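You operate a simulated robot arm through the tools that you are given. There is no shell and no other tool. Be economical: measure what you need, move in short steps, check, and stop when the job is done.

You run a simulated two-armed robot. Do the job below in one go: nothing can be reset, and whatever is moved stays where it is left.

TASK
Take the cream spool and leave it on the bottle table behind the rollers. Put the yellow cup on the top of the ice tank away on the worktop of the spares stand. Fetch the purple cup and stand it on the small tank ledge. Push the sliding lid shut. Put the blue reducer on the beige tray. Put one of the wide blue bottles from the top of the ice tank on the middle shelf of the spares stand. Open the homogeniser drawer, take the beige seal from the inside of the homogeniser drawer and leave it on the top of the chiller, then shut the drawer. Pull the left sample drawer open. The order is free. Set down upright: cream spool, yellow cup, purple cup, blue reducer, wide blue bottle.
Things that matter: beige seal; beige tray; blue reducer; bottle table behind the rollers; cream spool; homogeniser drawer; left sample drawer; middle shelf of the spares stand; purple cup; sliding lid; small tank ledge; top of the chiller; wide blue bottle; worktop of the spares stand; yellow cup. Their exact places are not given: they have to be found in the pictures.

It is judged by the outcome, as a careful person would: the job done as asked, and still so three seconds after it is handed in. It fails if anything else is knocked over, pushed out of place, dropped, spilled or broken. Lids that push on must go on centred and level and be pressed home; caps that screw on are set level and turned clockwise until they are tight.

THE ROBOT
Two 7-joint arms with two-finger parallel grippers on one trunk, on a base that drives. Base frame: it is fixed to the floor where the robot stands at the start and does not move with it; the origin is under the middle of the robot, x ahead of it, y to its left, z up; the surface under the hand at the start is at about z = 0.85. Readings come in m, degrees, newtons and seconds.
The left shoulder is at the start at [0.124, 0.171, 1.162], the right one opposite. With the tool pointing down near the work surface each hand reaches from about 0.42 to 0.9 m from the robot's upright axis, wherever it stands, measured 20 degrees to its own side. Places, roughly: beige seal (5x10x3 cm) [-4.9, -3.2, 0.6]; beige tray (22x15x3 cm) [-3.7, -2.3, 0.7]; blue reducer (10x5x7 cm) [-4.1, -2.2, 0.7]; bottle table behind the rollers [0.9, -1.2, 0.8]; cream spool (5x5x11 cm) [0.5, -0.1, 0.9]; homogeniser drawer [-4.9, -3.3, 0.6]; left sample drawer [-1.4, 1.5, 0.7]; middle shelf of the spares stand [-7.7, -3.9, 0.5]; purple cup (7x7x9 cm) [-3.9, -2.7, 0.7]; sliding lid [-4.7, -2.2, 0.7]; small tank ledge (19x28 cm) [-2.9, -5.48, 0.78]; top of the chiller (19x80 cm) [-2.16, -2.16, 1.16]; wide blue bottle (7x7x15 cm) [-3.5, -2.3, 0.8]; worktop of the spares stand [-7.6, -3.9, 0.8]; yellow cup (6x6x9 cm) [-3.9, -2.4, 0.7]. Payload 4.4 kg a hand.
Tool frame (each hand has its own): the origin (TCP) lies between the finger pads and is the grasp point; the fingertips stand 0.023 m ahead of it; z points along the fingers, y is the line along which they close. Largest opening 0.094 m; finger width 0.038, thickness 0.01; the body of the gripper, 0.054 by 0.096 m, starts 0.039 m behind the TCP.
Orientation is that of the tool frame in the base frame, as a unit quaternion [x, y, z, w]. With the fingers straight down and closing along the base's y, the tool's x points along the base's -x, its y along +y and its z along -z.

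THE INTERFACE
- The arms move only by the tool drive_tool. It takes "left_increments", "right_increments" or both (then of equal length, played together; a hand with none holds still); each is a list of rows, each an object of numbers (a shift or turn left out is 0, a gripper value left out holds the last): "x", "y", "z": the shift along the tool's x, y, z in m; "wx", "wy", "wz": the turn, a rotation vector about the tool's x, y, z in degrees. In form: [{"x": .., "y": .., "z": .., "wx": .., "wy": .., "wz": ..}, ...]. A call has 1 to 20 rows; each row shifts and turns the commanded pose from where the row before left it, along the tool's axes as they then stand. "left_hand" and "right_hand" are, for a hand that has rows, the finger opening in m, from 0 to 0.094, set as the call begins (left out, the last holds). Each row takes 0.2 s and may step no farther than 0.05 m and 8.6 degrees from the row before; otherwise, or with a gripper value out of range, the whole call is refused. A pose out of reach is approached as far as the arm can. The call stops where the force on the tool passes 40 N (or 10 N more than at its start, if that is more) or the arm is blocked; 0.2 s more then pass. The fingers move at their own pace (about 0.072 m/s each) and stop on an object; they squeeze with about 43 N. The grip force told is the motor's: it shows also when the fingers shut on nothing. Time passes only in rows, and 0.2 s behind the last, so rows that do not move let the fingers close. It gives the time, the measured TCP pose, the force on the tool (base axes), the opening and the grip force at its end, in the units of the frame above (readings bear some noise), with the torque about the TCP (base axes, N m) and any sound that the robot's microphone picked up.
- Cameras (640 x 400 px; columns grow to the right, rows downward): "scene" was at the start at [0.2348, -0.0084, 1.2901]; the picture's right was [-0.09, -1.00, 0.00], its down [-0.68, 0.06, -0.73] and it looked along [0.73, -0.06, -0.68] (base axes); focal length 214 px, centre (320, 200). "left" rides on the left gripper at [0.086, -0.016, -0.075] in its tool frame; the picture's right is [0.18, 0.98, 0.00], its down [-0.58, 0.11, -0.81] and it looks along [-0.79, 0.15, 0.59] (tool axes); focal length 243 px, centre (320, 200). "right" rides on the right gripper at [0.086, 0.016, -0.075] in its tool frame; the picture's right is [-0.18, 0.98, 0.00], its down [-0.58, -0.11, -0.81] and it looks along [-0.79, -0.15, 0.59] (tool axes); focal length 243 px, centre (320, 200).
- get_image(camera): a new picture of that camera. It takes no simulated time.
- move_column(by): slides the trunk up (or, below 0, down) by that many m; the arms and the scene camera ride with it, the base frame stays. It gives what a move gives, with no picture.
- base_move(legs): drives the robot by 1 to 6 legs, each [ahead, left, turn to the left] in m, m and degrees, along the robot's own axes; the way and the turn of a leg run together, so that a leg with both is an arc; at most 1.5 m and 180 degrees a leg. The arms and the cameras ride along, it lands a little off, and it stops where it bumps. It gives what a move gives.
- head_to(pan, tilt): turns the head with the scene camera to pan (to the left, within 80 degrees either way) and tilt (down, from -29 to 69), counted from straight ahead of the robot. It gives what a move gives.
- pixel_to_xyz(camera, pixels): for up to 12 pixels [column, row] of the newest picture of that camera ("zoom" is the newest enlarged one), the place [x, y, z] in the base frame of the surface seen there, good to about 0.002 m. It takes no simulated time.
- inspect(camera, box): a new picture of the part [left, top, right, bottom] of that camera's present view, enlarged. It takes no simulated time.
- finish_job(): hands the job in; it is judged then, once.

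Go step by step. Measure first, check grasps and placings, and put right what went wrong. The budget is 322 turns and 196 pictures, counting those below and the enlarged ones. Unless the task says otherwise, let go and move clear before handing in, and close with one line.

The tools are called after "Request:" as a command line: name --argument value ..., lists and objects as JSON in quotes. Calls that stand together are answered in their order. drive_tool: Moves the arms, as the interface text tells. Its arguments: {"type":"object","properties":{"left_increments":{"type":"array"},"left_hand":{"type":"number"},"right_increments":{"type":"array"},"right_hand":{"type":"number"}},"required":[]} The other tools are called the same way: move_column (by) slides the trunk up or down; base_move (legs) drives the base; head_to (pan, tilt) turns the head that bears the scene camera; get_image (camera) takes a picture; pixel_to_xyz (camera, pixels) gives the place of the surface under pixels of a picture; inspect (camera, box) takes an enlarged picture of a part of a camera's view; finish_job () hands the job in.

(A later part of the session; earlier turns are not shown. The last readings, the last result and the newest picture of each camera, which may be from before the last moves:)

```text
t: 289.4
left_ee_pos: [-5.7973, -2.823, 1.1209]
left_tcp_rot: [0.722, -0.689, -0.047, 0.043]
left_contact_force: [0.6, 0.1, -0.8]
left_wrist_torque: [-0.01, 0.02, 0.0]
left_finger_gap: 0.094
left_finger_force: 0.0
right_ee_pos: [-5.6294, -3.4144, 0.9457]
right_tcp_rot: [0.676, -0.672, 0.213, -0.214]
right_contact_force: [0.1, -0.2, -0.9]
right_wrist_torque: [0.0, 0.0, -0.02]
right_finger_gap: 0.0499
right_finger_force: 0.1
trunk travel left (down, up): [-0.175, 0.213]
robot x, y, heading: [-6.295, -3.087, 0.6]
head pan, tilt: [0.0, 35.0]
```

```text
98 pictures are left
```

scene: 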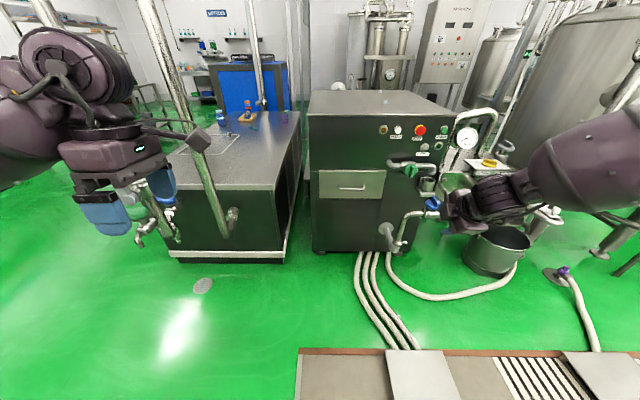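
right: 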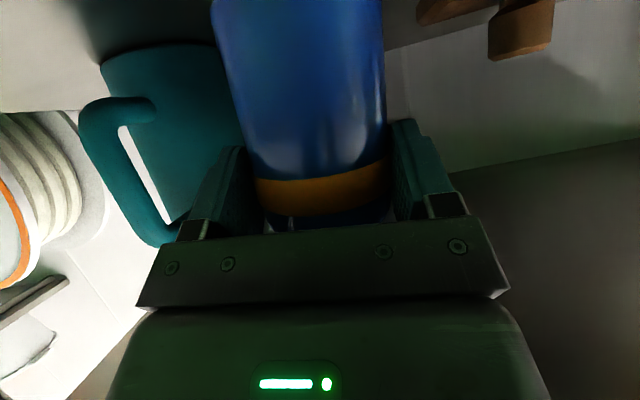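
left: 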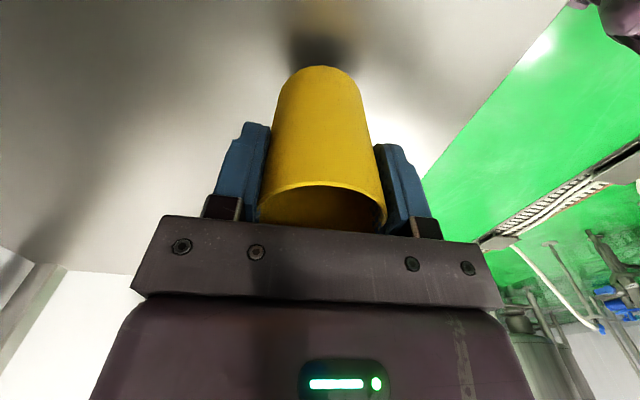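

The right hand has the intended pose. Before driving in I need the clearance between my left arm, the poles and the hoses.

Request:
pixel_to_xyz --camera "scene" --pixels '[[30, 90], [5, 150], [90, 120], [205, 160], [180, 90], [262, 90], [375, 300], [395, 340], [360, 265], [350, 350], [352, 187], [432, 205]]'

```text
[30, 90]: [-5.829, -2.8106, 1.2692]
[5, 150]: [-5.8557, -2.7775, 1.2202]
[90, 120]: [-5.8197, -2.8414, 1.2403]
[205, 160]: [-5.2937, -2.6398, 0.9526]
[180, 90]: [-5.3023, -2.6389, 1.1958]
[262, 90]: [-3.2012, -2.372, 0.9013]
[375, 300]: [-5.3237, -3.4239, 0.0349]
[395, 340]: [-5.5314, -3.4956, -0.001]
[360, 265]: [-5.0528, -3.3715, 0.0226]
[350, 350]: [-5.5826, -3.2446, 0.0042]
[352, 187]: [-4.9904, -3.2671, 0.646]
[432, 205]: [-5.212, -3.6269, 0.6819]
```

I'll tuck the left hand in and set the right hand's lateral offset and height while still far from the machine.

Request:
drive_tool --right_increments '[{"x": -0.02, "y": 0.0252, "z": 0.036}, {"x": -0.02, "y": 0.0252, "z": 0.036}, {"x": -0.02, "y": 0.0252, "z": 0.036}, {"x": -0.02, "y": 0.0252, "z": 0.036}, {"x": -0.02, "y": 0.0252, "z": 0.036}, {"y": 0.0138, "z": 0.0197}, {}]' --left_increments '[{"x": 0.0425, "y": 0.02}, {"x": 0.0425, "y": 0.02}, {"x": 0.0425, "y": 0.02}, {"x": 0.0425, "y": 0.02}, {}, {}, {}]'

```text
t: 291.0
left_ee_pos: [-5.8714, -2.9948, 1.1295]
left_tcp_rot: [0.722, -0.689, -0.048, 0.044]
left_contact_force: [-1.2, 0.2, -0.5]
left_wrist_torque: [-0.01, -0.03, -0.04]
left_finger_gap: 0.0939
left_finger_force: 0.0
right_ee_pos: [-5.6289, -3.3123, 0.7031]
right_tcp_rot: [0.676, -0.672, 0.213, -0.215]
right_contact_force: [0.0, 0.5, -0.4]
right_wrist_torque: [0.0, -0.03, 0.02]
right_finger_gap: 0.0498
right_finger_force: 0.1
trunk travel left (down, up): [-0.175, 0.213]
robot x, y, heading: [-6.2919, -3.0917, 0.6]
head pan, tilt: [0.0, 35.0]
```

Good, no limit hit. Raising 2.3 cm to pre-grasp height and driving in toward the drawer.

Request:
drive_tool --right_increments '[{"y": -0.0132, "z": -0.0188}, {}]' --right_hand 0.042

Request:
base_move --legs '[[0.5, 0.04, -0.5]]'

Request:
get_image --camera "right"

Request:
get_image --camera "scene"

```text
t: 291.6
left_ee_pos: [-5.871, -2.995, 1.1318]
left_tcp_rot: [0.723, -0.688, -0.048, 0.045]
left_contact_force: [-0.8, 0.4, -0.2]
left_wrist_torque: [-0.03, 0.0, 0.03]
left_finger_gap: 0.094
left_finger_force: 0.0
right_ee_pos: [-5.6287, -3.313, 0.7253]
right_tcp_rot: [0.677, -0.672, 0.213, -0.213]
right_contact_force: [0.9, 0.0, 0.1]
right_wrist_torque: [-0.03, 0.03, -0.01]
right_finger_gap: 0.0422
right_finger_force: 0.0
trunk travel left (down, up): [-0.175, 0.213]
robot x, y, heading: [-6.2979, -3.0894, 0.8]
head pan, tilt: [0.0, 35.0]
```

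```text
t: 294.3
left_ee_pos: [-5.4184, -2.9652, 1.1311]
left_tcp_rot: [0.72, -0.691, -0.052, 0.046]
left_contact_force: [0.7, 0.3, -0.1]
left_wrist_torque: [0.02, -0.03, 0.0]
left_finger_gap: 0.0941
left_finger_force: 0.0
right_ee_pos: [-5.1755, -3.284, 0.7306]
right_tcp_rot: [-0.672, 0.674, -0.215, 0.217]
right_contact_force: [0.4, -0.2, 0.2]
right_wrist_torque: [0.02, 0.04, -0.01]
right_finger_gap: 0.042
right_finger_force: 0.0
trunk travel left (down, up): [-0.175, 0.213]
robot x, y, heading: [-5.8378, -3.0546, 0.3]
head pan, tilt: [0.0, 35.0]
stopped in leg 1: the robot was blocked; the commanded pose is now the measured one
```

```text
97 pictures are left
```

right: 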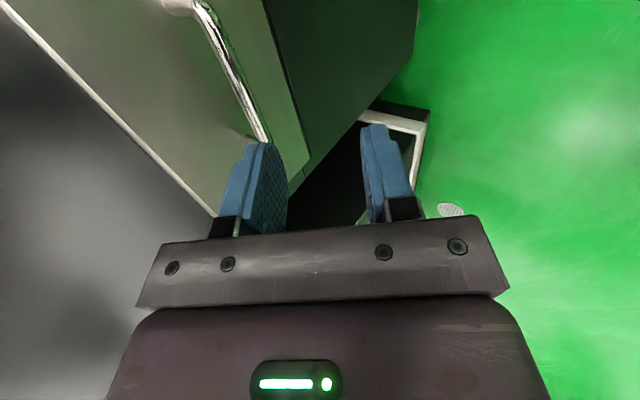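

```text
96 pictures are left
```

scene: 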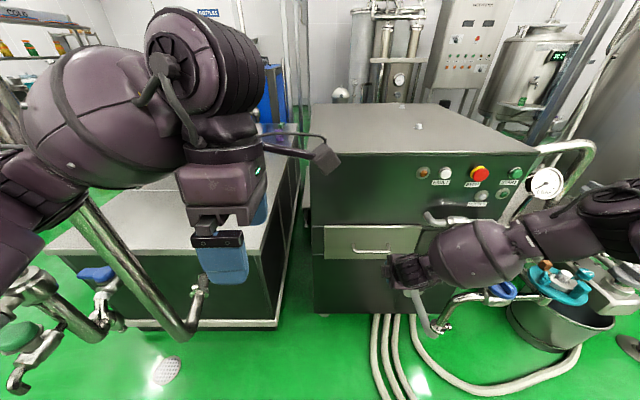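

The base was blocked. I need to see what touched: the left arm is near the pole at (140,260), the right forearm near the upper pipe and valves.

Request:
pixel_to_xyz --camera "scene" --pixels '[[95, 215], [140, 270], [190, 330], [20, 290], [95, 275], [40, 160], [60, 205], [85, 190], [400, 285], [505, 290], [440, 215], [480, 260]]'

Request:
inspect --camera "scene" --box '[0, 60, 260, 400]'

Request:
inspect --camera "scene" --box '[330, 180, 640, 360]'

```text
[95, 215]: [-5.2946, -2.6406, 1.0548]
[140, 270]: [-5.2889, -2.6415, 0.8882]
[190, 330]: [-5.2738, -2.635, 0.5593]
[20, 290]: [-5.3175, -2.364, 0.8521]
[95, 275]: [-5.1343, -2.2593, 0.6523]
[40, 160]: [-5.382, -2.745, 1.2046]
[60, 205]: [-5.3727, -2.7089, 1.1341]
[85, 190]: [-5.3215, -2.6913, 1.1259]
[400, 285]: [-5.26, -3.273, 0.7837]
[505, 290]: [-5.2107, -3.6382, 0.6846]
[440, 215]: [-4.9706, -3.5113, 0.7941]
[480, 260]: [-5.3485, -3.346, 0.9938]
```

```text
1.18 times, centred on (130, 230) of scene
```

zoom: 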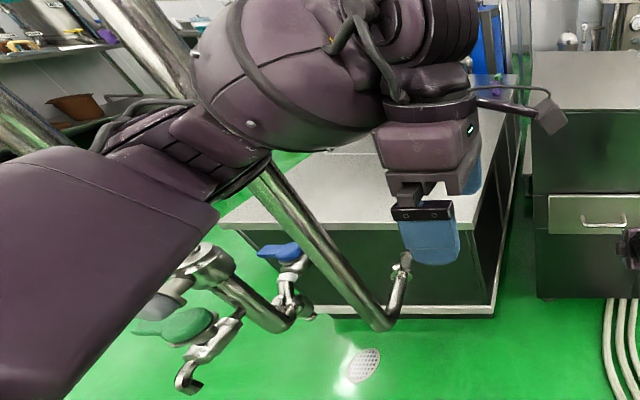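

```text
2.06 times, centred on (485, 270) of scene
```

zoom: 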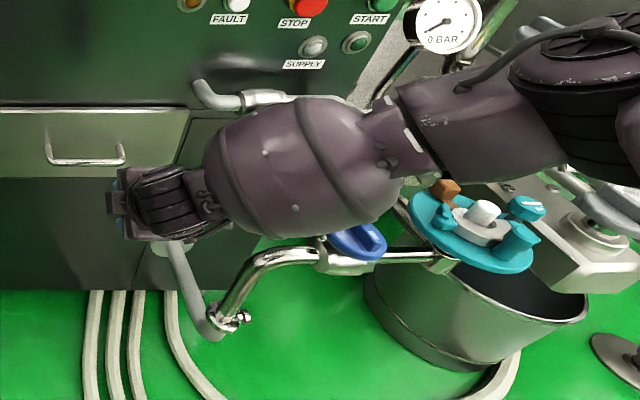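

The left elbow (-5.32, -2.69) touched the pole at (-5.29, -2.64). I'll back off 4 cm and extend the right arm instead; the handle should be within its reach.

Request:
base_move --legs '[[-0.04, 0, 0]]'

Request:
drive_tool --right_increments '[{"y": -0.0328, "z": 0.023}, {"y": -0.0328, "z": 0.023}, {}]'

Request:
get_image --camera "right"

```text
t: 295.2
left_ee_pos: [-5.4517, -2.9618, 1.1277]
left_tcp_rot: [0.72, -0.69, -0.054, 0.048]
left_contact_force: [-0.6, -0.5, 0.5]
left_wrist_torque: [-0.05, -0.03, -0.02]
left_finger_gap: 0.0939
left_finger_force: 0.0
right_ee_pos: [-5.2123, -3.2817, 0.7272]
right_tcp_rot: [-0.673, 0.675, -0.215, 0.214]
right_contact_force: [0.3, -0.7, 0.9]
right_wrist_torque: [-0.03, -0.05, 0.02]
right_finger_gap: 0.0421
right_finger_force: 0.0
trunk travel left (down, up): [-0.175, 0.213]
robot x, y, heading: [-5.8821, -3.0542, -0.1]
head pan, tilt: [0.0, 35.0]
```

```text
t: 296.0
left_ee_pos: [-5.4525, -2.9615, 1.126]
left_tcp_rot: [0.721, -0.69, -0.054, 0.048]
left_contact_force: [-0.7, 0.2, -0.2]
left_wrist_torque: [0.0, -0.01, 0.0]
left_finger_gap: 0.0939
left_finger_force: 0.0
right_ee_pos: [-5.1287, -3.2823, 0.7265]
right_tcp_rot: [-0.674, 0.674, -0.213, 0.214]
right_contact_force: [0.4, 0.4, 1.1]
right_wrist_torque: [0.01, -0.04, 0.0]
right_finger_gap: 0.0422
right_finger_force: 0.1
trunk travel left (down, up): [-0.175, 0.213]
robot x, y, heading: [-5.874, -3.0515, 0.1]
head pan, tilt: [0.0, 35.0]
```

```text
93 pictures are left
```

right: 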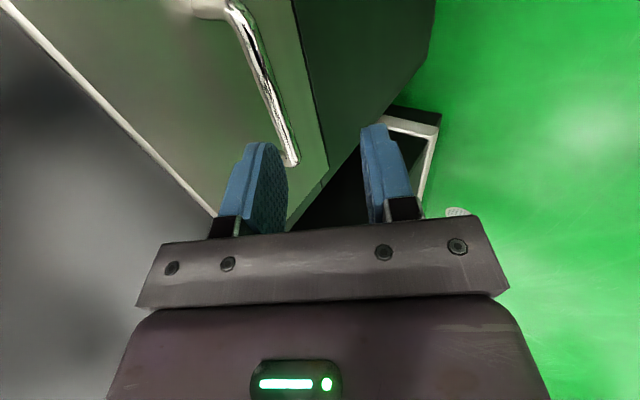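

Good. I'll measure the bar exactly in this view.

Request:
pixel_to_xyz --camera "right" --pixels '[[240, 35], [258, 80], [270, 110], [282, 140], [291, 160], [300, 158], [310, 100]]'

```text
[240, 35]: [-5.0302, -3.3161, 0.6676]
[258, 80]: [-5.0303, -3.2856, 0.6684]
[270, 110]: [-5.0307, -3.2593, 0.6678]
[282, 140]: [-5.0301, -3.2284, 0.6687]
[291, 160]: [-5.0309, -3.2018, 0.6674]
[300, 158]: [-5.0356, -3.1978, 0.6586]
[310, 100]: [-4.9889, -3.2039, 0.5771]
```

Bar centre ≈ (-5.034, z 0.663). Lining up, then moving in along the fingers.

Request:
drive_tool --right_increments '[{"y": -0.0205, "z": 0.012}, {"y": -0.0205, "z": 0.012}, {"z": 0.03}, {"z": 0.03}, {"z": 0.014}, {}]'

Request:
get_image --camera "right"

```text
t: 297.4
left_ee_pos: [-5.452, -2.9607, 1.1267]
left_tcp_rot: [0.721, -0.69, -0.053, 0.048]
left_contact_force: [0.7, 0.0, 0.6]
left_wrist_torque: [-0.02, 0.0, 0.01]
left_finger_gap: 0.0939
left_finger_force: 0.1
right_ee_pos: [-5.0518, -3.2814, 0.6713]
right_tcp_rot: [-0.673, 0.674, -0.214, 0.215]
right_contact_force: [-0.5, 0.3, -0.3]
right_wrist_torque: [0.0, 0.01, 0.0]
right_finger_gap: 0.0421
right_finger_force: 0.0
right hand out of reach, approached as far as the arm can: row 5
trunk travel left (down, up): [-0.175, 0.213]
robot x, y, heading: [-5.8739, -3.0533, 0.2]
head pan, tilt: [0.0, 35.0]
```

```text
92 pictures are left
```

right: 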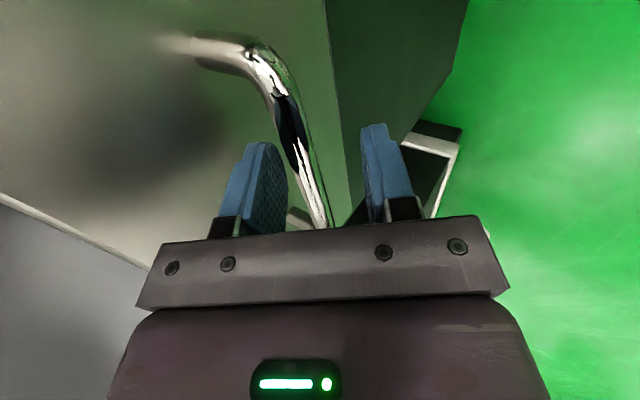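

The bar lies between the fingers but near the tips. Nudging the base 1.2 cm ahead and closing.

Request:
base_move --legs '[[0.012, 0, 0]]'

Request:
drive_tool --right_increments '[{}, {}, {}, {}]' --right_hand 0.0

```text
t: 298.1
left_ee_pos: [-5.44, -2.9627, 1.1271]
left_tcp_rot: [0.72, -0.69, -0.053, 0.047]
left_contact_force: [0.5, 0.8, -0.4]
left_wrist_torque: [-0.01, 0.01, 0.01]
left_finger_gap: 0.094
left_finger_force: 0.0
right_ee_pos: [-5.0395, -3.2819, 0.6719]
right_tcp_rot: [-0.673, 0.675, -0.215, 0.216]
right_contact_force: [-0.1, 0.1, 0.7]
right_wrist_torque: [0.02, 0.01, -0.05]
right_finger_gap: 0.0419
right_finger_force: 0.0
trunk travel left (down, up): [-0.175, 0.213]
robot x, y, heading: [-5.8659, -3.0546, 0.0]
head pan, tilt: [0.0, 35.0]
```

```text
t: 299.1
left_ee_pos: [-5.4391, -2.9623, 1.1269]
left_tcp_rot: [0.72, -0.69, -0.053, 0.048]
left_contact_force: [0.4, 0.6, 0.4]
left_wrist_torque: [0.0, -0.05, 0.02]
left_finger_gap: 0.0942
left_finger_force: 0.1
right_ee_pos: [-5.0394, -3.2811, 0.6736]
right_tcp_rot: [-0.672, 0.675, -0.216, 0.215]
right_contact_force: [2.7, 0.3, 0.4]
right_wrist_torque: [-0.32, -0.03, 0.16]
right_finger_gap: 0.016
right_finger_force: 45.2
trunk travel left (down, up): [-0.175, 0.213]
robot x, y, heading: [-5.8625, -3.0516, 0.0]
head pan, tilt: [0.0, 35.0]
```

The bar is gripped (gap 0.016). Pulling the drawer open with the base.

Request:
base_move --legs '[[-0.15, 0, 0]]'

Request:
get_image --camera "scene"

```text
t: 300.5
left_ee_pos: [-5.5901, -2.9632, 1.127]
left_tcp_rot: [0.721, -0.689, -0.053, 0.048]
left_contact_force: [0.4, -0.7, 0.4]
left_wrist_torque: [0.03, 0.0, 0.0]
left_finger_gap: 0.0941
left_finger_force: 0.1
right_ee_pos: [-5.1904, -3.2822, 0.6723]
right_tcp_rot: [-0.673, 0.674, -0.215, 0.215]
right_contact_force: [0.6, -8.5, 0.1]
right_wrist_torque: [-0.51, -0.15, -0.28]
right_finger_gap: 0.0157
right_finger_force: 45.7
trunk travel left (down, up): [-0.175, 0.213]
robot x, y, heading: [-6.0177, -3.054, 0.1]
head pan, tilt: [0.0, 35.0]
```

```text
91 pictures are left
```

scene: 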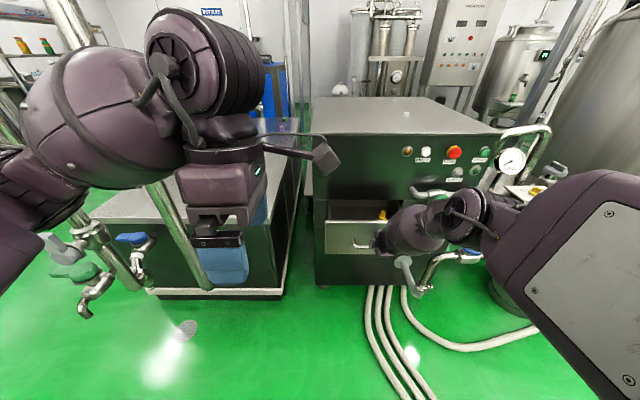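

Opening well; something yellow/beige shows inside. Pulling a further 0.12.

Request:
base_move --legs '[[-0.1, 0, 0]]'

Request:
inspect --camera "scene" --box '[290, 160, 450, 280]'

```text
t: 301.6
left_ee_pos: [-5.6904, -2.9608, 1.128]
left_tcp_rot: [0.721, -0.689, -0.053, 0.049]
left_contact_force: [0.0, -0.2, -0.1]
left_wrist_torque: [-0.01, 0.0, 0.0]
left_finger_gap: 0.0941
left_finger_force: 0.1
right_ee_pos: [-5.2888, -3.2804, 0.6715]
right_tcp_rot: [-0.673, 0.674, -0.215, 0.215]
right_contact_force: [0.8, -6.6, 0.0]
right_wrist_torque: [-0.28, -0.12, -0.47]
right_finger_gap: 0.0157
right_finger_force: 45.3
trunk travel left (down, up): [-0.175, 0.213]
robot x, y, heading: [-6.1129, -3.0545, 0.2]
head pan, tilt: [0.0, 35.0]
```

```text
3.33 times, centred on (370, 220) of scene
```

zoom: 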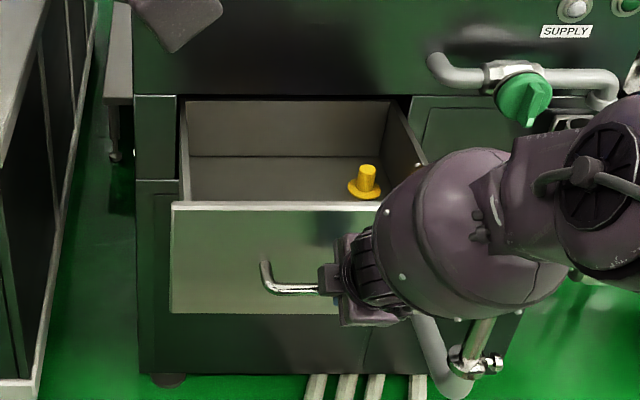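

Drawer is out 0.25 m with a yellow part inside; the beige seal isn't visible yet. I'll let go, rise and look in with the head.

Request:
drive_tool --right_increments '[{}, {}, {"z": -0.04}, {"z": -0.04}, {"y": -0.022, "z": -0.032}, {"y": -0.022, "z": -0.032}, {"y": -0.022, "z": -0.032}, {"y": -0.022, "z": -0.032}, {"y": -0.022, "z": -0.032}, {"y": -0.022, "z": -0.032}, {}]' --right_hand 0.05

Request:
get_image --camera "right"

Request:
inspect --camera "scene" --box '[290, 160, 450, 280]'

```text
t: 304.1
left_ee_pos: [-5.6895, -2.9605, 1.1259]
left_tcp_rot: [0.721, -0.689, -0.054, 0.049]
left_contact_force: [0.0, 0.6, -0.3]
left_wrist_torque: [0.0, 0.02, 0.0]
left_finger_gap: 0.0942
left_finger_force: 0.2
right_ee_pos: [-5.3452, -3.2805, 0.9659]
right_tcp_rot: [-0.673, 0.674, -0.217, 0.215]
right_contact_force: [0.3, 0.2, -0.2]
right_wrist_torque: [0.0, -0.04, -0.02]
right_finger_gap: 0.0497
right_finger_force: 0.1
right hand out of reach, approached as far as the arm can: row 10
trunk travel left (down, up): [-0.175, 0.213]
robot x, y, heading: [-6.1125, -3.0553, 0.6]
head pan, tilt: [0.0, 35.0]
```

```text
89 pictures are left
```

right: 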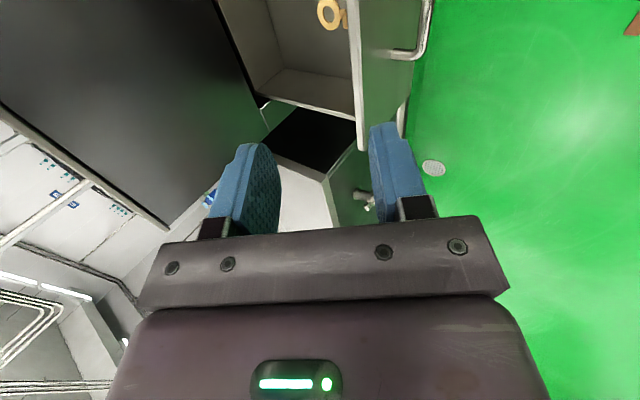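

```text
3.33 times, centred on (370, 220) of scene
```

zoom: 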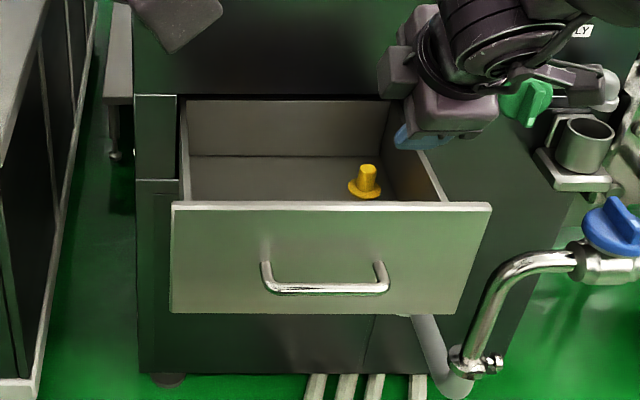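

The right camera shows the beige ring-shaped seal at (330,13), just behind the drawer front. Measuring it.

Request:
pixel_to_xyz --camera "right" --pixels '[[322, 5], [333, 8], [325, 26], [343, 18], [320, 15], [310, 60], [330, 50], [355, 80], [285, 85], [352, 20], [300, 20]]'

Request:
inspect --camera "right" --box '[200, 0, 440, 150]'

```text
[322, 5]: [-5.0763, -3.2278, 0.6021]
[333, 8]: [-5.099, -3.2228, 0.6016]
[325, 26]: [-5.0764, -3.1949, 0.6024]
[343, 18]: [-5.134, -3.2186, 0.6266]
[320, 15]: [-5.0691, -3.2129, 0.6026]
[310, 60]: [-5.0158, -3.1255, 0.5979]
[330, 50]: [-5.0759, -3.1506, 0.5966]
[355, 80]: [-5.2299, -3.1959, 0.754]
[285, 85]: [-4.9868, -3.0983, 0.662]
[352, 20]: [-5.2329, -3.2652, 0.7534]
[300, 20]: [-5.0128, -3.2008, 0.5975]
```

```text
2.67 times, centred on (320, 75) of right
```

zoom: 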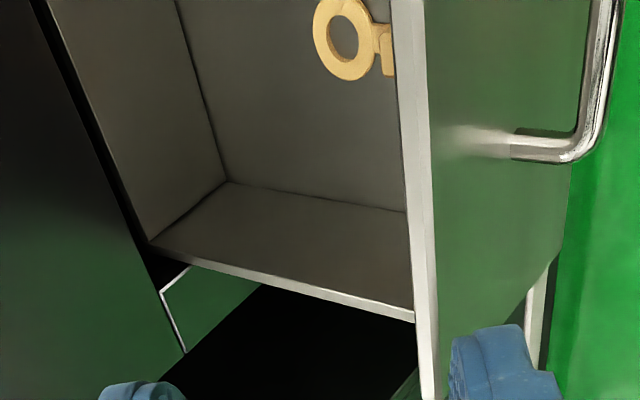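

The seal is a flat ring (centre ≈ -5.09, -3.212, z 0.60) with an upright tab toward the drawer front. I want the wrist camera away from the drawer front, so I'll try turning the right hand straight down with the camera forward.

Request:
drive_tool --right_increments '[{"wx": -7}, {"wx": -7}, {"wx": -7}, {"wx": -7}, {"wx": -7}, {"wz": -8.2}, {"wz": -8.2}, {"wz": -8.2}, {"wz": -8.2}, {"wz": -8.2}, {"wz": -8.2}, {"wz": -8.2}, {"wz": -8.2}, {"wz": -8.2}, {"wz": -8.2}, {"wz": -8.2}, {}]' --right_hand 0.07

Request:
get_image --camera "right"

```text
t: 307.6
left_ee_pos: [-5.6906, -2.9609, 1.1268]
left_tcp_rot: [0.722, -0.688, -0.053, 0.049]
left_contact_force: [0.2, -0.4, 0.5]
left_wrist_torque: [0.03, -0.02, -0.01]
left_finger_gap: 0.0939
left_finger_force: 0.1
right_ee_pos: [-5.7154, -3.1232, 0.8086]
right_tcp_rot: [0.998, -0.041, 0.038, -0.008]
right_contact_force: [1.1, 0.1, -0.4]
right_wrist_torque: [0.0, -0.01, -0.01]
right_finger_gap: 0.07
right_finger_force: 0.1
right hand out of reach, approached as far as the arm can: row 1, 2, 3, 4, 5, 6, 7, 8, 9, 10, 11, 12, 13, 14, 15, 16
trunk travel left (down, up): [-0.175, 0.213]
robot x, y, heading: [-6.1153, -3.0555, 0.3]
head pan, tilt: [0.0, 35.0]
```

```text
86 pictures are left
```

right: 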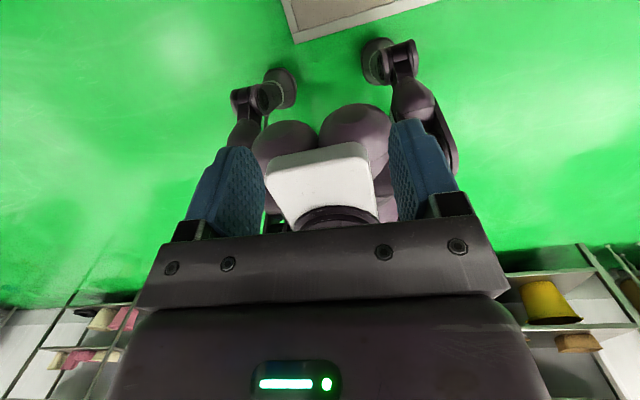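

The hand reached the camera-forward orientation but was drawn in close to the body. I'll see if it can extend forward in this pose.

Request:
drive_tool --right_increments '[{"x": 0.03, "y": 0.01, "z": -0.03}, {"x": 0.04, "y": 0.01, "z": -0.02}, {"x": 0.045, "y": 0.01}, {"x": 0.045, "y": 0.01}, {"x": 0.045, "y": 0.01}, {"x": 0.045, "y": 0.01}, {"x": 0.045}, {"x": 0.03}, {}]'

```text
t: 308.2
left_ee_pos: [-5.6894, -2.9613, 1.1264]
left_tcp_rot: [0.722, -0.688, -0.054, 0.049]
left_contact_force: [-0.6, 0.5, 0.2]
left_wrist_torque: [0.03, 0.0, -0.02]
left_finger_gap: 0.0939
left_finger_force: 0.1
right_ee_pos: [-5.7428, -3.1319, 0.8133]
right_tcp_rot: [0.998, -0.055, -0.042, 0.003]
right_contact_force: [-0.1, -1.2, 0.9]
right_wrist_torque: [0.01, -0.01, -0.02]
right_finger_gap: 0.0698
right_finger_force: 0.0
right hand out of reach, approached as far as the arm can: row 1, 2
trunk travel left (down, up): [-0.175, 0.213]
robot x, y, heading: [-6.1158, -3.0557, 0.3]
head pan, tilt: [0.0, 35.0]
stopped in row 2 (right hand): the arm was blocked; the commanded pose is now the measured one
```

That pose is blocked by the wrist limit. With the camera to the right (closing along x) I can grip the seal's upright tab from above instead, so I'll turn back 90°.

Request:
drive_tool --right_increments '[{"wz": 8.2}, {"wz": 8.2}, {"wz": 8.2}, {"wz": 8.2}, {"wz": 8.2}, {"wz": 8.2}, {"wz": 8.2}, {"wz": 8.2}, {"wz": 8.2}, {"wz": 8.2}, {"wz": 8.2}, {}]'

```text
t: 310.8
left_ee_pos: [-5.6911, -2.9621, 1.1275]
left_tcp_rot: [0.722, -0.689, -0.053, 0.047]
left_contact_force: [-0.2, 0.1, 0.3]
left_wrist_torque: [0.0, -0.01, 0.01]
left_finger_gap: 0.0941
left_finger_force: 0.0
right_ee_pos: [-5.7476, -3.1297, 0.8141]
right_tcp_rot: [-0.67, 0.741, 0.025, -0.033]
right_contact_force: [-0.7, 0.1, -0.4]
right_wrist_torque: [-0.02, -0.01, 0.0]
right_finger_gap: 0.0703
right_finger_force: 0.0
trunk travel left (down, up): [-0.175, 0.213]
robot x, y, heading: [-6.1172, -3.0536, 0.5]
head pan, tilt: [0.0, 35.0]
```

Oriented. Moving it out, up and forward, trimming the small tilt and yaw.

Request:
drive_tool --right_increments '[{"x": 0.0143, "y": -0.0321, "z": -0.0297}, {"x": 0.0143, "y": -0.0321, "z": -0.0297}, {"x": 0.0143, "y": -0.0321, "z": -0.0297}, {"x": 0.0143, "y": -0.0321, "z": -0.0297}, {"x": 0.0143, "y": -0.0321, "z": -0.0297}, {"x": 0.0143, "y": -0.0321, "z": -0.0297}, {"x": 0.0143, "y": -0.0321, "z": -0.0297}, {"wx": 4.7, "wz": -5.7}, {}]'

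Request:
base_move --legs '[[0.22, 0, 0]]'

Request:
get_image --camera "right"

Request:
get_image --camera "scene"

```text
t: 312.8
left_ee_pos: [-5.6907, -2.9616, 1.1259]
left_tcp_rot: [0.722, -0.688, -0.053, 0.048]
left_contact_force: [0.0, 0.5, 0.0]
left_wrist_torque: [0.02, -0.02, 0.01]
left_finger_gap: 0.0941
left_finger_force: 0.0
right_ee_pos: [-5.6464, -3.1831, 0.8947]
right_tcp_rot: [0.707, -0.707, 0.005, 0.006]
right_contact_force: [-0.9, -0.4, -0.3]
right_wrist_torque: [-0.01, 0.03, 0.01]
right_finger_gap: 0.0701
right_finger_force: 0.1
right hand out of reach, approached as far as the arm can: row 4, 5, 6, 7
trunk travel left (down, up): [-0.175, 0.213]
robot x, y, heading: [-6.1151, -3.0545, 0.4]
head pan, tilt: [0.0, 35.0]
```

```text
t: 314.5
left_ee_pos: [-5.4694, -2.9598, 1.1277]
left_tcp_rot: [0.722, -0.688, -0.053, 0.048]
left_contact_force: [0.4, -0.3, -1.3]
left_wrist_torque: [-0.01, -0.01, 0.02]
left_finger_gap: 0.0939
left_finger_force: 0.1
right_ee_pos: [-5.4253, -3.1827, 0.8928]
right_tcp_rot: [-0.707, 0.707, -0.004, -0.006]
right_contact_force: [0.6, 0.3, 0.5]
right_wrist_torque: [0.02, -0.01, -0.02]
right_finger_gap: 0.0701
right_finger_force: 0.0
trunk travel left (down, up): [-0.175, 0.213]
robot x, y, heading: [-5.8935, -3.05, 0.2]
head pan, tilt: [0.0, 35.0]
```

```text
85 pictures are left
```

right: 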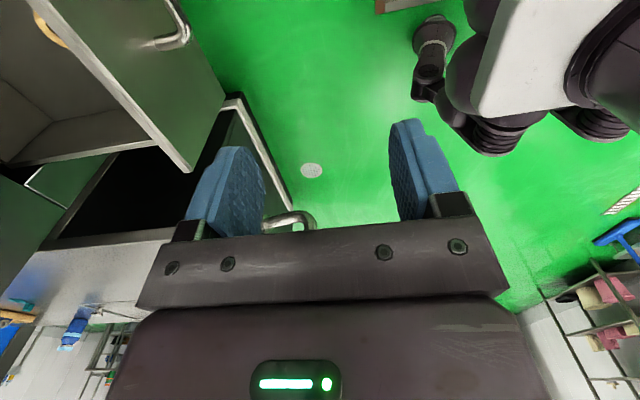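

```text
84 pictures are left
```

scene: 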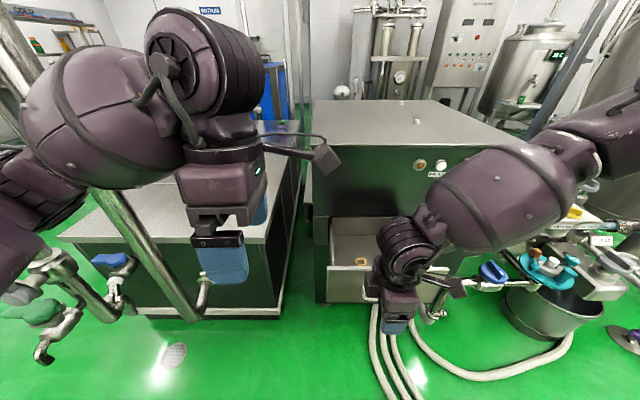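

The drawer's inside is visible with the seal near (360,258). Zooming in.

Request:
inspect --camera "scene" --box '[315, 210, 415, 290]'

Request:
inspect --camera "right" --box '[0, 0, 160, 110]'

```text
5.00 times, centred on (365, 250) of scene
```

zoom: 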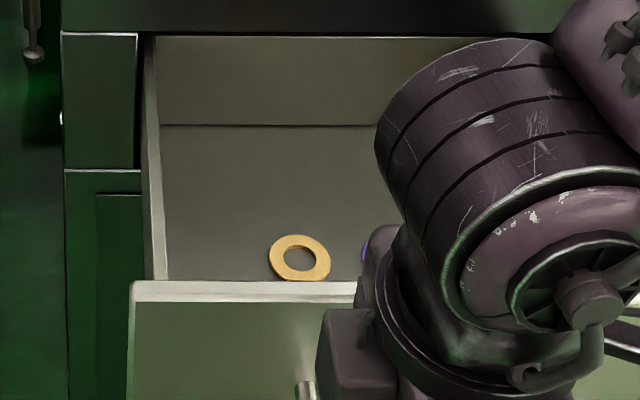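

```text
3.64 times, centred on (80, 55) of right
```

zoom: 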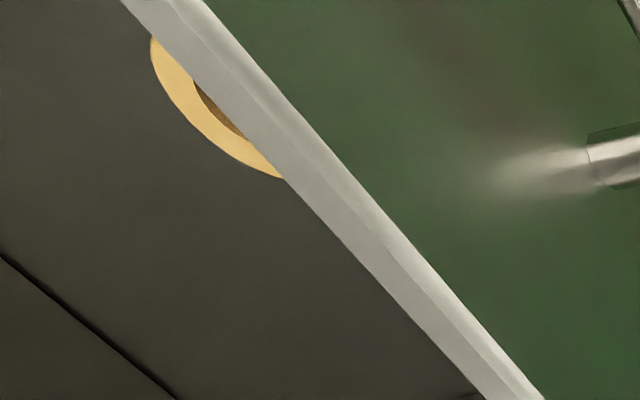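

I'll move the hand over the drawer so the wrist camera can see the whole seal.

Request:
drive_tool --right_increments '[{"x": 0.018, "y": -0.042}, {"x": 0.018, "y": -0.042}, {"x": 0.018, "y": -0.042}, {"x": 0.018, "y": -0.042}, {"x": 0.018, "y": -0.042}, {"x": 0.018, "y": -0.042}, {}]'

Request:
get_image --camera "right"

```text
t: 316.1
left_ee_pos: [-5.4699, -2.9595, 1.1263]
left_tcp_rot: [0.723, -0.688, -0.053, 0.049]
left_contact_force: [-0.7, 0.8, -0.7]
left_wrist_torque: [0.01, -0.01, 0.02]
left_finger_gap: 0.0941
left_finger_force: 0.0
right_ee_pos: [-5.4063, -3.1912, 0.8948]
right_tcp_rot: [-0.707, 0.707, -0.004, -0.006]
right_contact_force: [-0.3, 0.1, -0.8]
right_wrist_torque: [-0.01, 0.02, 0.0]
right_finger_gap: 0.0701
right_finger_force: 0.1
right hand out of reach, approached as far as the arm can: row 1, 2, 3, 4, 5, 6
trunk travel left (down, up): [-0.175, 0.213]
robot x, y, heading: [-5.8937, -3.0526, 0.7]
head pan, tilt: [0.0, 35.0]
```

```text
81 pictures are left
```

right: 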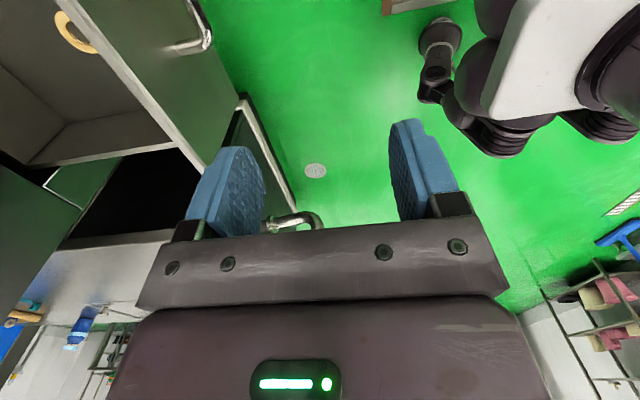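

This roll is limited for the right arm; the mirrored one (camera to the left) worked well before on the left arm. I'll measure the drawer's inner walls to make sure the camera fits.

Request:
pixel_to_xyz --camera "scene" --pixels '[[331, 240], [334, 258], [336, 240], [340, 255], [333, 235], [355, 256], [361, 250], [366, 260], [361, 264], [371, 245], [332, 266]]'

Request:
pixel_to_xyz --camera "right" --pixels '[[60, 20], [75, 45], [92, 48], [100, 70], [120, 120], [30, 160], [165, 145]]'

```text
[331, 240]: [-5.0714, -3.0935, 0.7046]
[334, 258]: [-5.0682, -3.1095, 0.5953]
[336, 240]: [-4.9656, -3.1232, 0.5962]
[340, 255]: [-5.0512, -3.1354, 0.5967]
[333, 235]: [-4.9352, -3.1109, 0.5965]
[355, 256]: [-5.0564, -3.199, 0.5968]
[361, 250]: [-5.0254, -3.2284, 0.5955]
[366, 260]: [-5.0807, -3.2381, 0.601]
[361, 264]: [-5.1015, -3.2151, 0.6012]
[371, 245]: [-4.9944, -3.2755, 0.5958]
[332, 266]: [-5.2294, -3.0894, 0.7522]
```

```text
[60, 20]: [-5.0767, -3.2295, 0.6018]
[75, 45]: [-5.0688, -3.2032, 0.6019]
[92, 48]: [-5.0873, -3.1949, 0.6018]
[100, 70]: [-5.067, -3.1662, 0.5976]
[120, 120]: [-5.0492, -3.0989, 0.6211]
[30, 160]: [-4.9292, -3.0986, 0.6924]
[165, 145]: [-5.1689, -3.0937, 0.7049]
```

The camera fits in the camera-left orientation (wall y ≈ -3.095). Turning the right hand 180° about its axis, after moving away from the left hand.

Request:
drive_tool --right_increments '[{"x": 0.04}, {"x": 0.04}, {"x": 0.04}, {"wz": 8.2}, {"wz": 8.2}, {"wz": 8.2}, {"wz": 8.2}, {"wz": 8.2}, {"wz": 8.2}, {"wz": 8.2}, {"wz": 8.2}, {"wz": 8.2}, {"wz": 8.2}, {"wz": 8.2}, {}]'

Request:
drive_tool --right_increments '[{"wz": 8.2}, {"wz": 8.2}, {"wz": 8.2}, {"wz": 8.2}, {"wz": 8.2}, {"wz": 8.2}, {"wz": 8.2}, {"wz": 8.2}, {"wz": 8.2}, {"wz": 8.2}, {"wz": 8.0}, {}]'

```text
t: 319.3
left_ee_pos: [-5.471, -2.9592, 1.1262]
left_tcp_rot: [0.722, -0.688, -0.054, 0.047]
left_contact_force: [-0.6, 0.4, -0.6]
left_wrist_torque: [-0.03, -0.01, 0.01]
left_finger_gap: 0.0938
left_finger_force: 0.0
right_ee_pos: [-5.4396, -3.287, 0.8744]
right_tcp_rot: [0.004, 1.0, -0.008, -0.001]
right_contact_force: [-0.4, 0.9, 0.4]
right_wrist_torque: [0.02, -0.01, 0.01]
right_finger_gap: 0.0698
right_finger_force: 0.1
right hand out of reach, approached as far as the arm can: row 1, 2, 3
trunk travel left (down, up): [-0.175, 0.213]
robot x, y, heading: [-5.8937, -3.0563, 0.5]
head pan, tilt: [0.0, 35.0]
```

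```text
t: 321.9
left_ee_pos: [-5.471, -2.9592, 1.1276]
left_tcp_rot: [0.722, -0.688, -0.053, 0.048]
left_contact_force: [-0.4, 0.0, 0.8]
left_wrist_torque: [0.01, 0.02, -0.02]
left_finger_gap: 0.0941
left_finger_force: 0.0
right_ee_pos: [-5.4394, -3.2863, 0.8743]
right_tcp_rot: [0.709, 0.705, -0.006, 0.004]
right_contact_force: [0.1, -0.7, 0.0]
right_wrist_torque: [-0.01, -0.02, -0.01]
right_finger_gap: 0.07
right_finger_force: 0.0
trunk travel left (down, up): [-0.175, 0.213]
robot x, y, heading: [-5.8949, -3.0553, 0.6]
head pan, tilt: [0.0, 35.0]
```

Reached. Now moving over the seal.

Request:
drive_tool --right_increments '[{"x": 0.0105, "y": 0.043}, {"x": 0.0105, "y": 0.043}, {"x": 0.0105, "y": 0.043}, {"x": 0.0105, "y": 0.043}, {"x": 0.0105, "y": 0.043}, {"x": 0.0105, "y": 0.043}, {"x": 0.0105, "y": 0.043}, {}]'

Request:
get_image --camera "right"

```text
t: 323.7
left_ee_pos: [-5.4704, -2.9603, 1.127]
left_tcp_rot: [0.722, -0.688, -0.054, 0.047]
left_contact_force: [-0.8, 0.3, -0.2]
left_wrist_torque: [-0.01, 0.03, -0.01]
left_finger_gap: 0.0939
left_finger_force: 0.1
right_ee_pos: [-5.1404, -3.216, 0.8695]
right_tcp_rot: [0.709, 0.705, -0.005, 0.004]
right_contact_force: [-1.0, 0.5, -0.4]
right_wrist_torque: [0.04, -0.01, 0.01]
right_finger_gap: 0.0702
right_finger_force: 0.0
trunk travel left (down, up): [-0.175, 0.213]
robot x, y, heading: [-5.8959, -3.0538, 0.5]
head pan, tilt: [0.0, 35.0]
```

```text
80 pictures are left
```

right: 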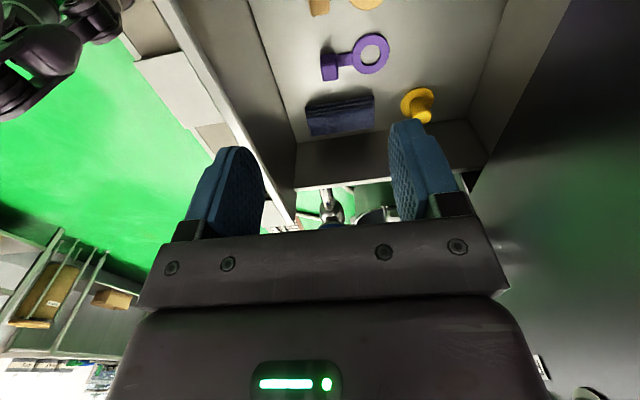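

Nice view: the purple seal has the same shape (ring, neck, block). The beige one is at the top edge; shifting the hand 0.06 toward +y to see it whole.

Request:
drive_tool --right_increments '[{"x": 0.035}, {"x": 0.035}, {}]'

Request:
inspect --camera "right" --box '[230, 0, 470, 150]'

```text
t: 324.5
left_ee_pos: [-5.47, -2.9608, 1.1263]
left_tcp_rot: [0.722, -0.689, -0.053, 0.048]
left_contact_force: [0.4, 0.6, -0.1]
left_wrist_torque: [0.03, -0.03, -0.03]
left_finger_gap: 0.0941
left_finger_force: 0.2
right_ee_pos: [-5.1406, -3.1437, 0.8702]
right_tcp_rot: [0.708, 0.706, -0.005, 0.004]
right_contact_force: [0.4, 0.0, 0.5]
right_wrist_torque: [0.0, 0.05, 0.03]
right_finger_gap: 0.0703
right_finger_force: 0.1
trunk travel left (down, up): [-0.175, 0.213]
robot x, y, heading: [-5.8939, -3.0567, 0.2]
head pan, tilt: [0.0, 35.0]
```

```text
2.67 times, centred on (350, 75) of right
```

zoom: 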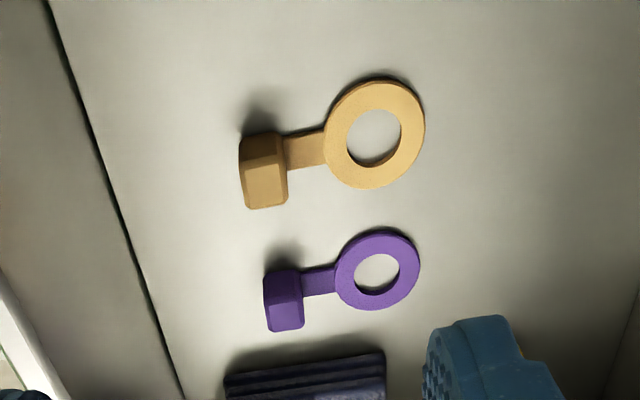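

Request:
pixel_to_xyz --camera "zoom" --pixels '[[262, 145], [250, 190], [283, 190], [245, 145], [285, 145], [305, 150], [265, 205], [372, 85], [330, 150], [425, 130], [285, 280], [120, 220]]'

```text
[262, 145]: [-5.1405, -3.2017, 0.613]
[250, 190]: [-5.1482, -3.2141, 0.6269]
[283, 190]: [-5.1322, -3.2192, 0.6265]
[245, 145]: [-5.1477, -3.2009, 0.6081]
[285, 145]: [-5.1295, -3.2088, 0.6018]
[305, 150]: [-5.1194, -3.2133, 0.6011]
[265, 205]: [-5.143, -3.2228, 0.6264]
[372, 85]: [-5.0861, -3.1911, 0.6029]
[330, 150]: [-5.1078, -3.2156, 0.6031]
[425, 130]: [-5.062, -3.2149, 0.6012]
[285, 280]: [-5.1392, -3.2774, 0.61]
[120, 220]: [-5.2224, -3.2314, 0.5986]
```

Beige block: x -5.150 to -5.130, y -3.202 to -3.224, top z 0.627. Centring over it and descending partway.

Request:
drive_tool --right_increments '[{"x": -0.034}, {"x": -0.034}, {"z": 0.045}, {"z": 0.045}, {"z": 0.045}, {"z": 0.045}, {}]' --right_hand 0.05

Request:
get_image --camera "right"

```text
t: 326.1
left_ee_pos: [-5.471, -2.9591, 1.1274]
left_tcp_rot: [0.722, -0.688, -0.054, 0.047]
left_contact_force: [0.0, 0.7, -0.1]
left_wrist_torque: [-0.04, 0.03, -0.01]
left_finger_gap: 0.0941
left_finger_force: 0.1
right_ee_pos: [-5.1384, -3.2155, 0.6884]
right_tcp_rot: [0.708, 0.706, -0.005, 0.004]
right_contact_force: [0.1, -0.1, -0.5]
right_wrist_torque: [-0.01, -0.02, -0.05]
right_finger_gap: 0.05
right_finger_force: 0.0
trunk travel left (down, up): [-0.175, 0.213]
robot x, y, heading: [-5.897, -3.0539, 0.5]
head pan, tilt: [0.0, 35.0]
```

```text
78 pictures are left
```

right: 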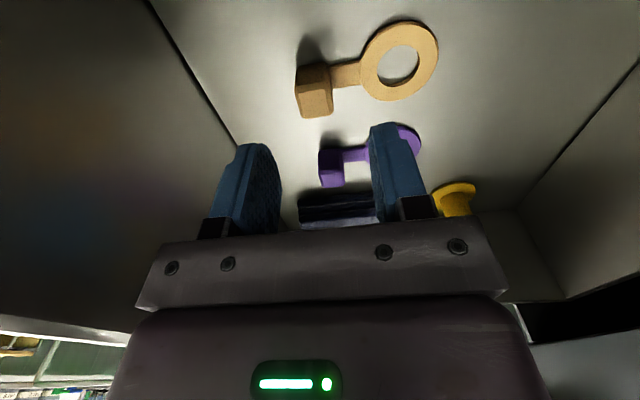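

Centred on the block. Down to z 0.631 and close.

Request:
drive_tool --right_increments '[{"x": 0.003, "y": -0.001, "z": 0.03}, {"z": 0.02}, {"z": 0.008}, {}]'

Request:
drive_tool --right_increments '[{}, {}, {}, {"z": -0.02}, {"z": -0.03}, {"z": -0.04}, {"z": -0.04}, {"z": -0.04}, {"z": -0.04}, {"z": -0.04}, {}]' --right_hand 0.0

Request:
get_image --camera "right"

```text
t: 327.1
left_ee_pos: [-5.4723, -2.9607, 1.1281]
left_tcp_rot: [0.722, -0.688, -0.053, 0.047]
left_contact_force: [0.1, 0.0, 0.9]
left_wrist_torque: [-0.02, 0.0, -0.01]
left_finger_gap: 0.0941
left_finger_force: 0.1
right_ee_pos: [-5.1412, -3.2142, 0.6328]
right_tcp_rot: [0.709, 0.706, -0.006, 0.005]
right_contact_force: [-0.2, 0.1, -0.4]
right_wrist_torque: [0.0, -0.01, 0.02]
right_finger_gap: 0.05
right_finger_force: 0.1
trunk travel left (down, up): [-0.175, 0.213]
robot x, y, heading: [-5.898, -3.0561, 0.3]
head pan, tilt: [0.0, 35.0]
```

```text
t: 329.5
left_ee_pos: [-5.4699, -2.96, 1.125]
left_tcp_rot: [0.721, -0.689, -0.054, 0.048]
left_contact_force: [0.3, -0.2, 0.5]
left_wrist_torque: [0.03, 0.02, -0.01]
left_finger_gap: 0.0939
left_finger_force: 0.0
right_ee_pos: [-5.1388, -3.2097, 0.8821]
right_tcp_rot: [0.708, 0.706, -0.006, 0.004]
right_contact_force: [0.9, 1.1, 0.0]
right_wrist_torque: [0.02, 0.02, 0.0]
right_finger_gap: 0.0203
right_finger_force: 43.1
trunk travel left (down, up): [-0.175, 0.213]
robot x, y, heading: [-5.8957, -3.0555, 0.6]
head pan, tilt: [0.0, 35.0]
```

```text
77 pictures are left
```

right: 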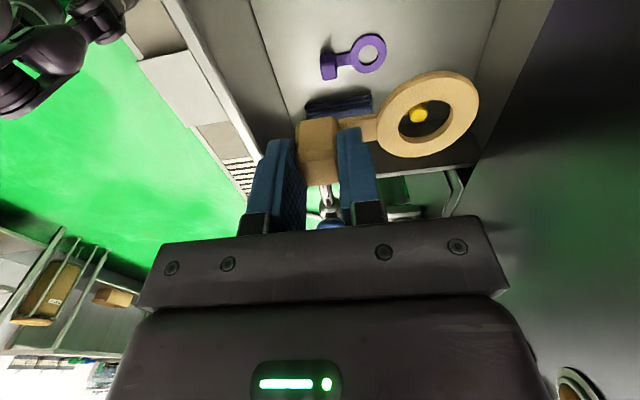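

The seal is held by its block (gap 0.020). Now to shut the drawer with the left hand: I'll take the right hand back out of the way and turn the left hand to its normal roll.

Request:
drive_tool --right_increments '[{"x": -0.02, "y": -0.0357, "z": -0.017}, {"x": -0.02, "y": -0.0357, "z": -0.017}, {"x": -0.02, "y": -0.0357, "z": -0.017}, {"x": -0.02, "y": -0.0357, "z": -0.017}, {"x": -0.02, "y": -0.0357, "z": -0.017}, {"x": -0.02, "y": -0.0357, "z": -0.017}, {"x": -0.02, "y": -0.0357, "z": -0.017}, {}, {}, {}, {}, {}]' --left_increments '[{"wz": 8.2}, {"wz": 8.2}, {"wz": 8.2}, {"wz": 8.2}, {"wz": 8.2}, {"wz": 8.2}, {"wz": 8.2}, {"wz": 8.2}, {"wz": 8.2}, {"wz": 8.2}, {"wz": 8.2}, {}]' --left_hand 0.0

Request:
get_image --camera "scene"

```text
t: 332.1
left_ee_pos: [-5.4701, -2.9597, 1.1265]
left_tcp_rot: [-0.022, 0.997, 0.003, -0.072]
left_contact_force: [-0.2, -1.2, 0.3]
left_wrist_torque: [-0.02, 0.0, -0.01]
left_finger_gap: 0.0001
left_finger_force: 42.3
right_ee_pos: [-5.3889, -3.3484, 1.0061]
right_tcp_rot: [0.708, 0.706, -0.005, 0.004]
right_contact_force: [0.1, 0.4, -0.2]
right_wrist_torque: [-0.03, 0.01, 0.02]
right_finger_gap: 0.0203
right_finger_force: 43.1
trunk travel left (down, up): [-0.175, 0.213]
robot x, y, heading: [-5.8931, -3.0546, 0.4]
head pan, tilt: [0.0, 35.0]
```

```text
76 pictures are left
```

scene: 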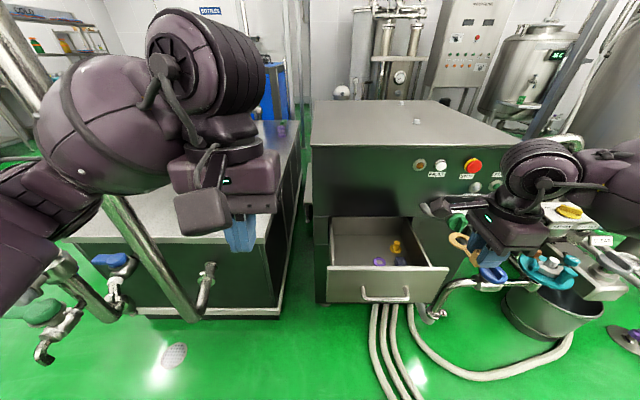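

Left hand has its normal roll. I'll pitch it forward to 40°, and bring it down in front of the drawer's left part.

Request:
drive_tool --left_increments '[{"wy": -8}, {"wy": -8}, {"wy": -8}, {"wy": -8}, {"wy": -8}, {"wy": -8}, {"x": 0.0196, "y": -0.018, "z": 0.0358}, {"x": 0.0196, "y": -0.018, "z": 0.0358}, {"x": 0.0196, "y": -0.018, "z": 0.0358}, {"x": 0.0196, "y": -0.018, "z": 0.0358}, {"x": 0.0196, "y": -0.018, "z": 0.0358}, {"x": 0.0196, "y": -0.018, "z": 0.0358}, {"x": 0.0196, "y": -0.018, "z": 0.0358}, {"x": 0.0196, "y": -0.018, "z": 0.0358}, {"x": 0.0196, "y": -0.018, "z": 0.0358}, {"x": 0.0196, "y": -0.018, "z": 0.0358}, {}]' --right_increments '[{"x": -0.03}, {"x": -0.03}, {"x": -0.03}, {}, {}, {}, {}, {}, {}, {}, {}, {}, {}, {}, {}, {}, {}]'

Request:
get_image --camera "scene"

```text
t: 335.7
left_ee_pos: [-5.3548, -3.1283, 0.6984]
left_tcp_rot: [-0.019, 0.952, 0.01, 0.307]
left_contact_force: [0.2, 1.3, 0.5]
left_wrist_torque: [-0.02, 0.04, -0.02]
left_finger_gap: 0.0001
left_finger_force: 42.9
left hand out of reach, approached as far as the arm can: row 4, 5, 6
right_ee_pos: [-5.3872, -3.4368, 1.0079]
right_tcp_rot: [0.708, 0.706, -0.005, 0.005]
right_contact_force: [-0.2, -0.4, -0.2]
right_wrist_torque: [0.05, 0.02, 0.02]
right_finger_gap: 0.0203
right_finger_force: 42.2
trunk travel left (down, up): [-0.175, 0.213]
robot x, y, heading: [-5.8964, -3.0556, 0.4]
head pan, tilt: [0.0, 35.0]
```

```text
75 pictures are left
```

scene: 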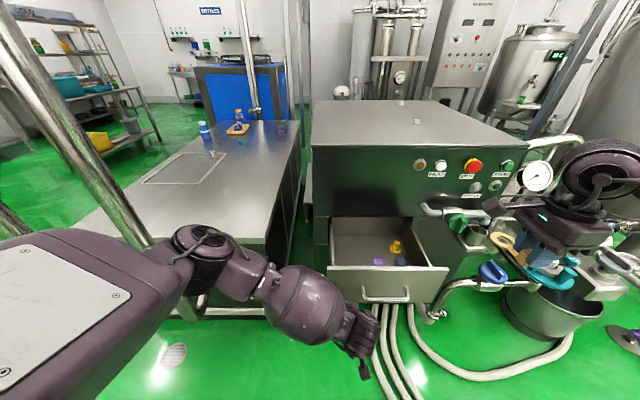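

Left fist is in front of the drawer's left part at z 0.70. Pushing forward with the arm.

Request:
drive_tool --left_increments '[{"x": -0.0325, "z": 0.0234}, {"x": -0.0325, "z": 0.0234}, {"x": -0.0244, "z": 0.0175}, {"x": -0.0244, "z": 0.0175}, {"x": -0.0244, "z": 0.0175}, {"x": -0.0244, "z": 0.0175}, {"x": -0.0244, "z": 0.0175}, {}]'

Request:
get_image --camera "scene"

```text
t: 337.5
left_ee_pos: [-5.1259, -3.1187, 0.7002]
left_tcp_rot: [-0.019, 0.952, 0.011, 0.306]
left_contact_force: [-0.4, 0.4, 0.3]
left_wrist_torque: [0.01, 0.01, 0.0]
left_finger_gap: 0.0
left_finger_force: 42.2
right_ee_pos: [-5.3881, -3.4373, 1.0078]
right_tcp_rot: [0.708, 0.706, -0.005, 0.005]
right_contact_force: [0.2, -0.4, 0.5]
right_wrist_torque: [0.02, -0.02, -0.02]
right_finger_gap: 0.0201
right_finger_force: 43.2
trunk travel left (down, up): [-0.175, 0.213]
robot x, y, heading: [-5.8942, -3.0534, 0.4]
head pan, tilt: [0.0, 35.0]
```

```text
74 pictures are left
```

scene: 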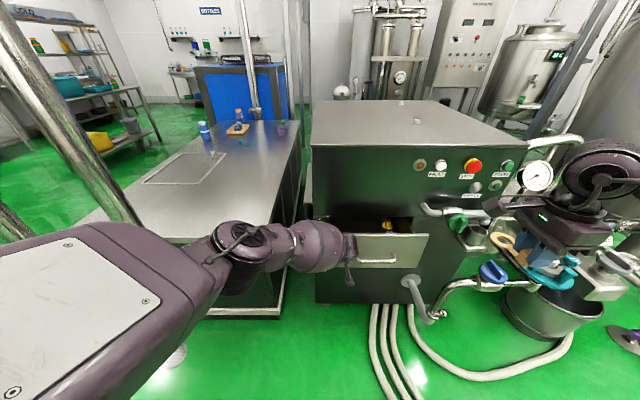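

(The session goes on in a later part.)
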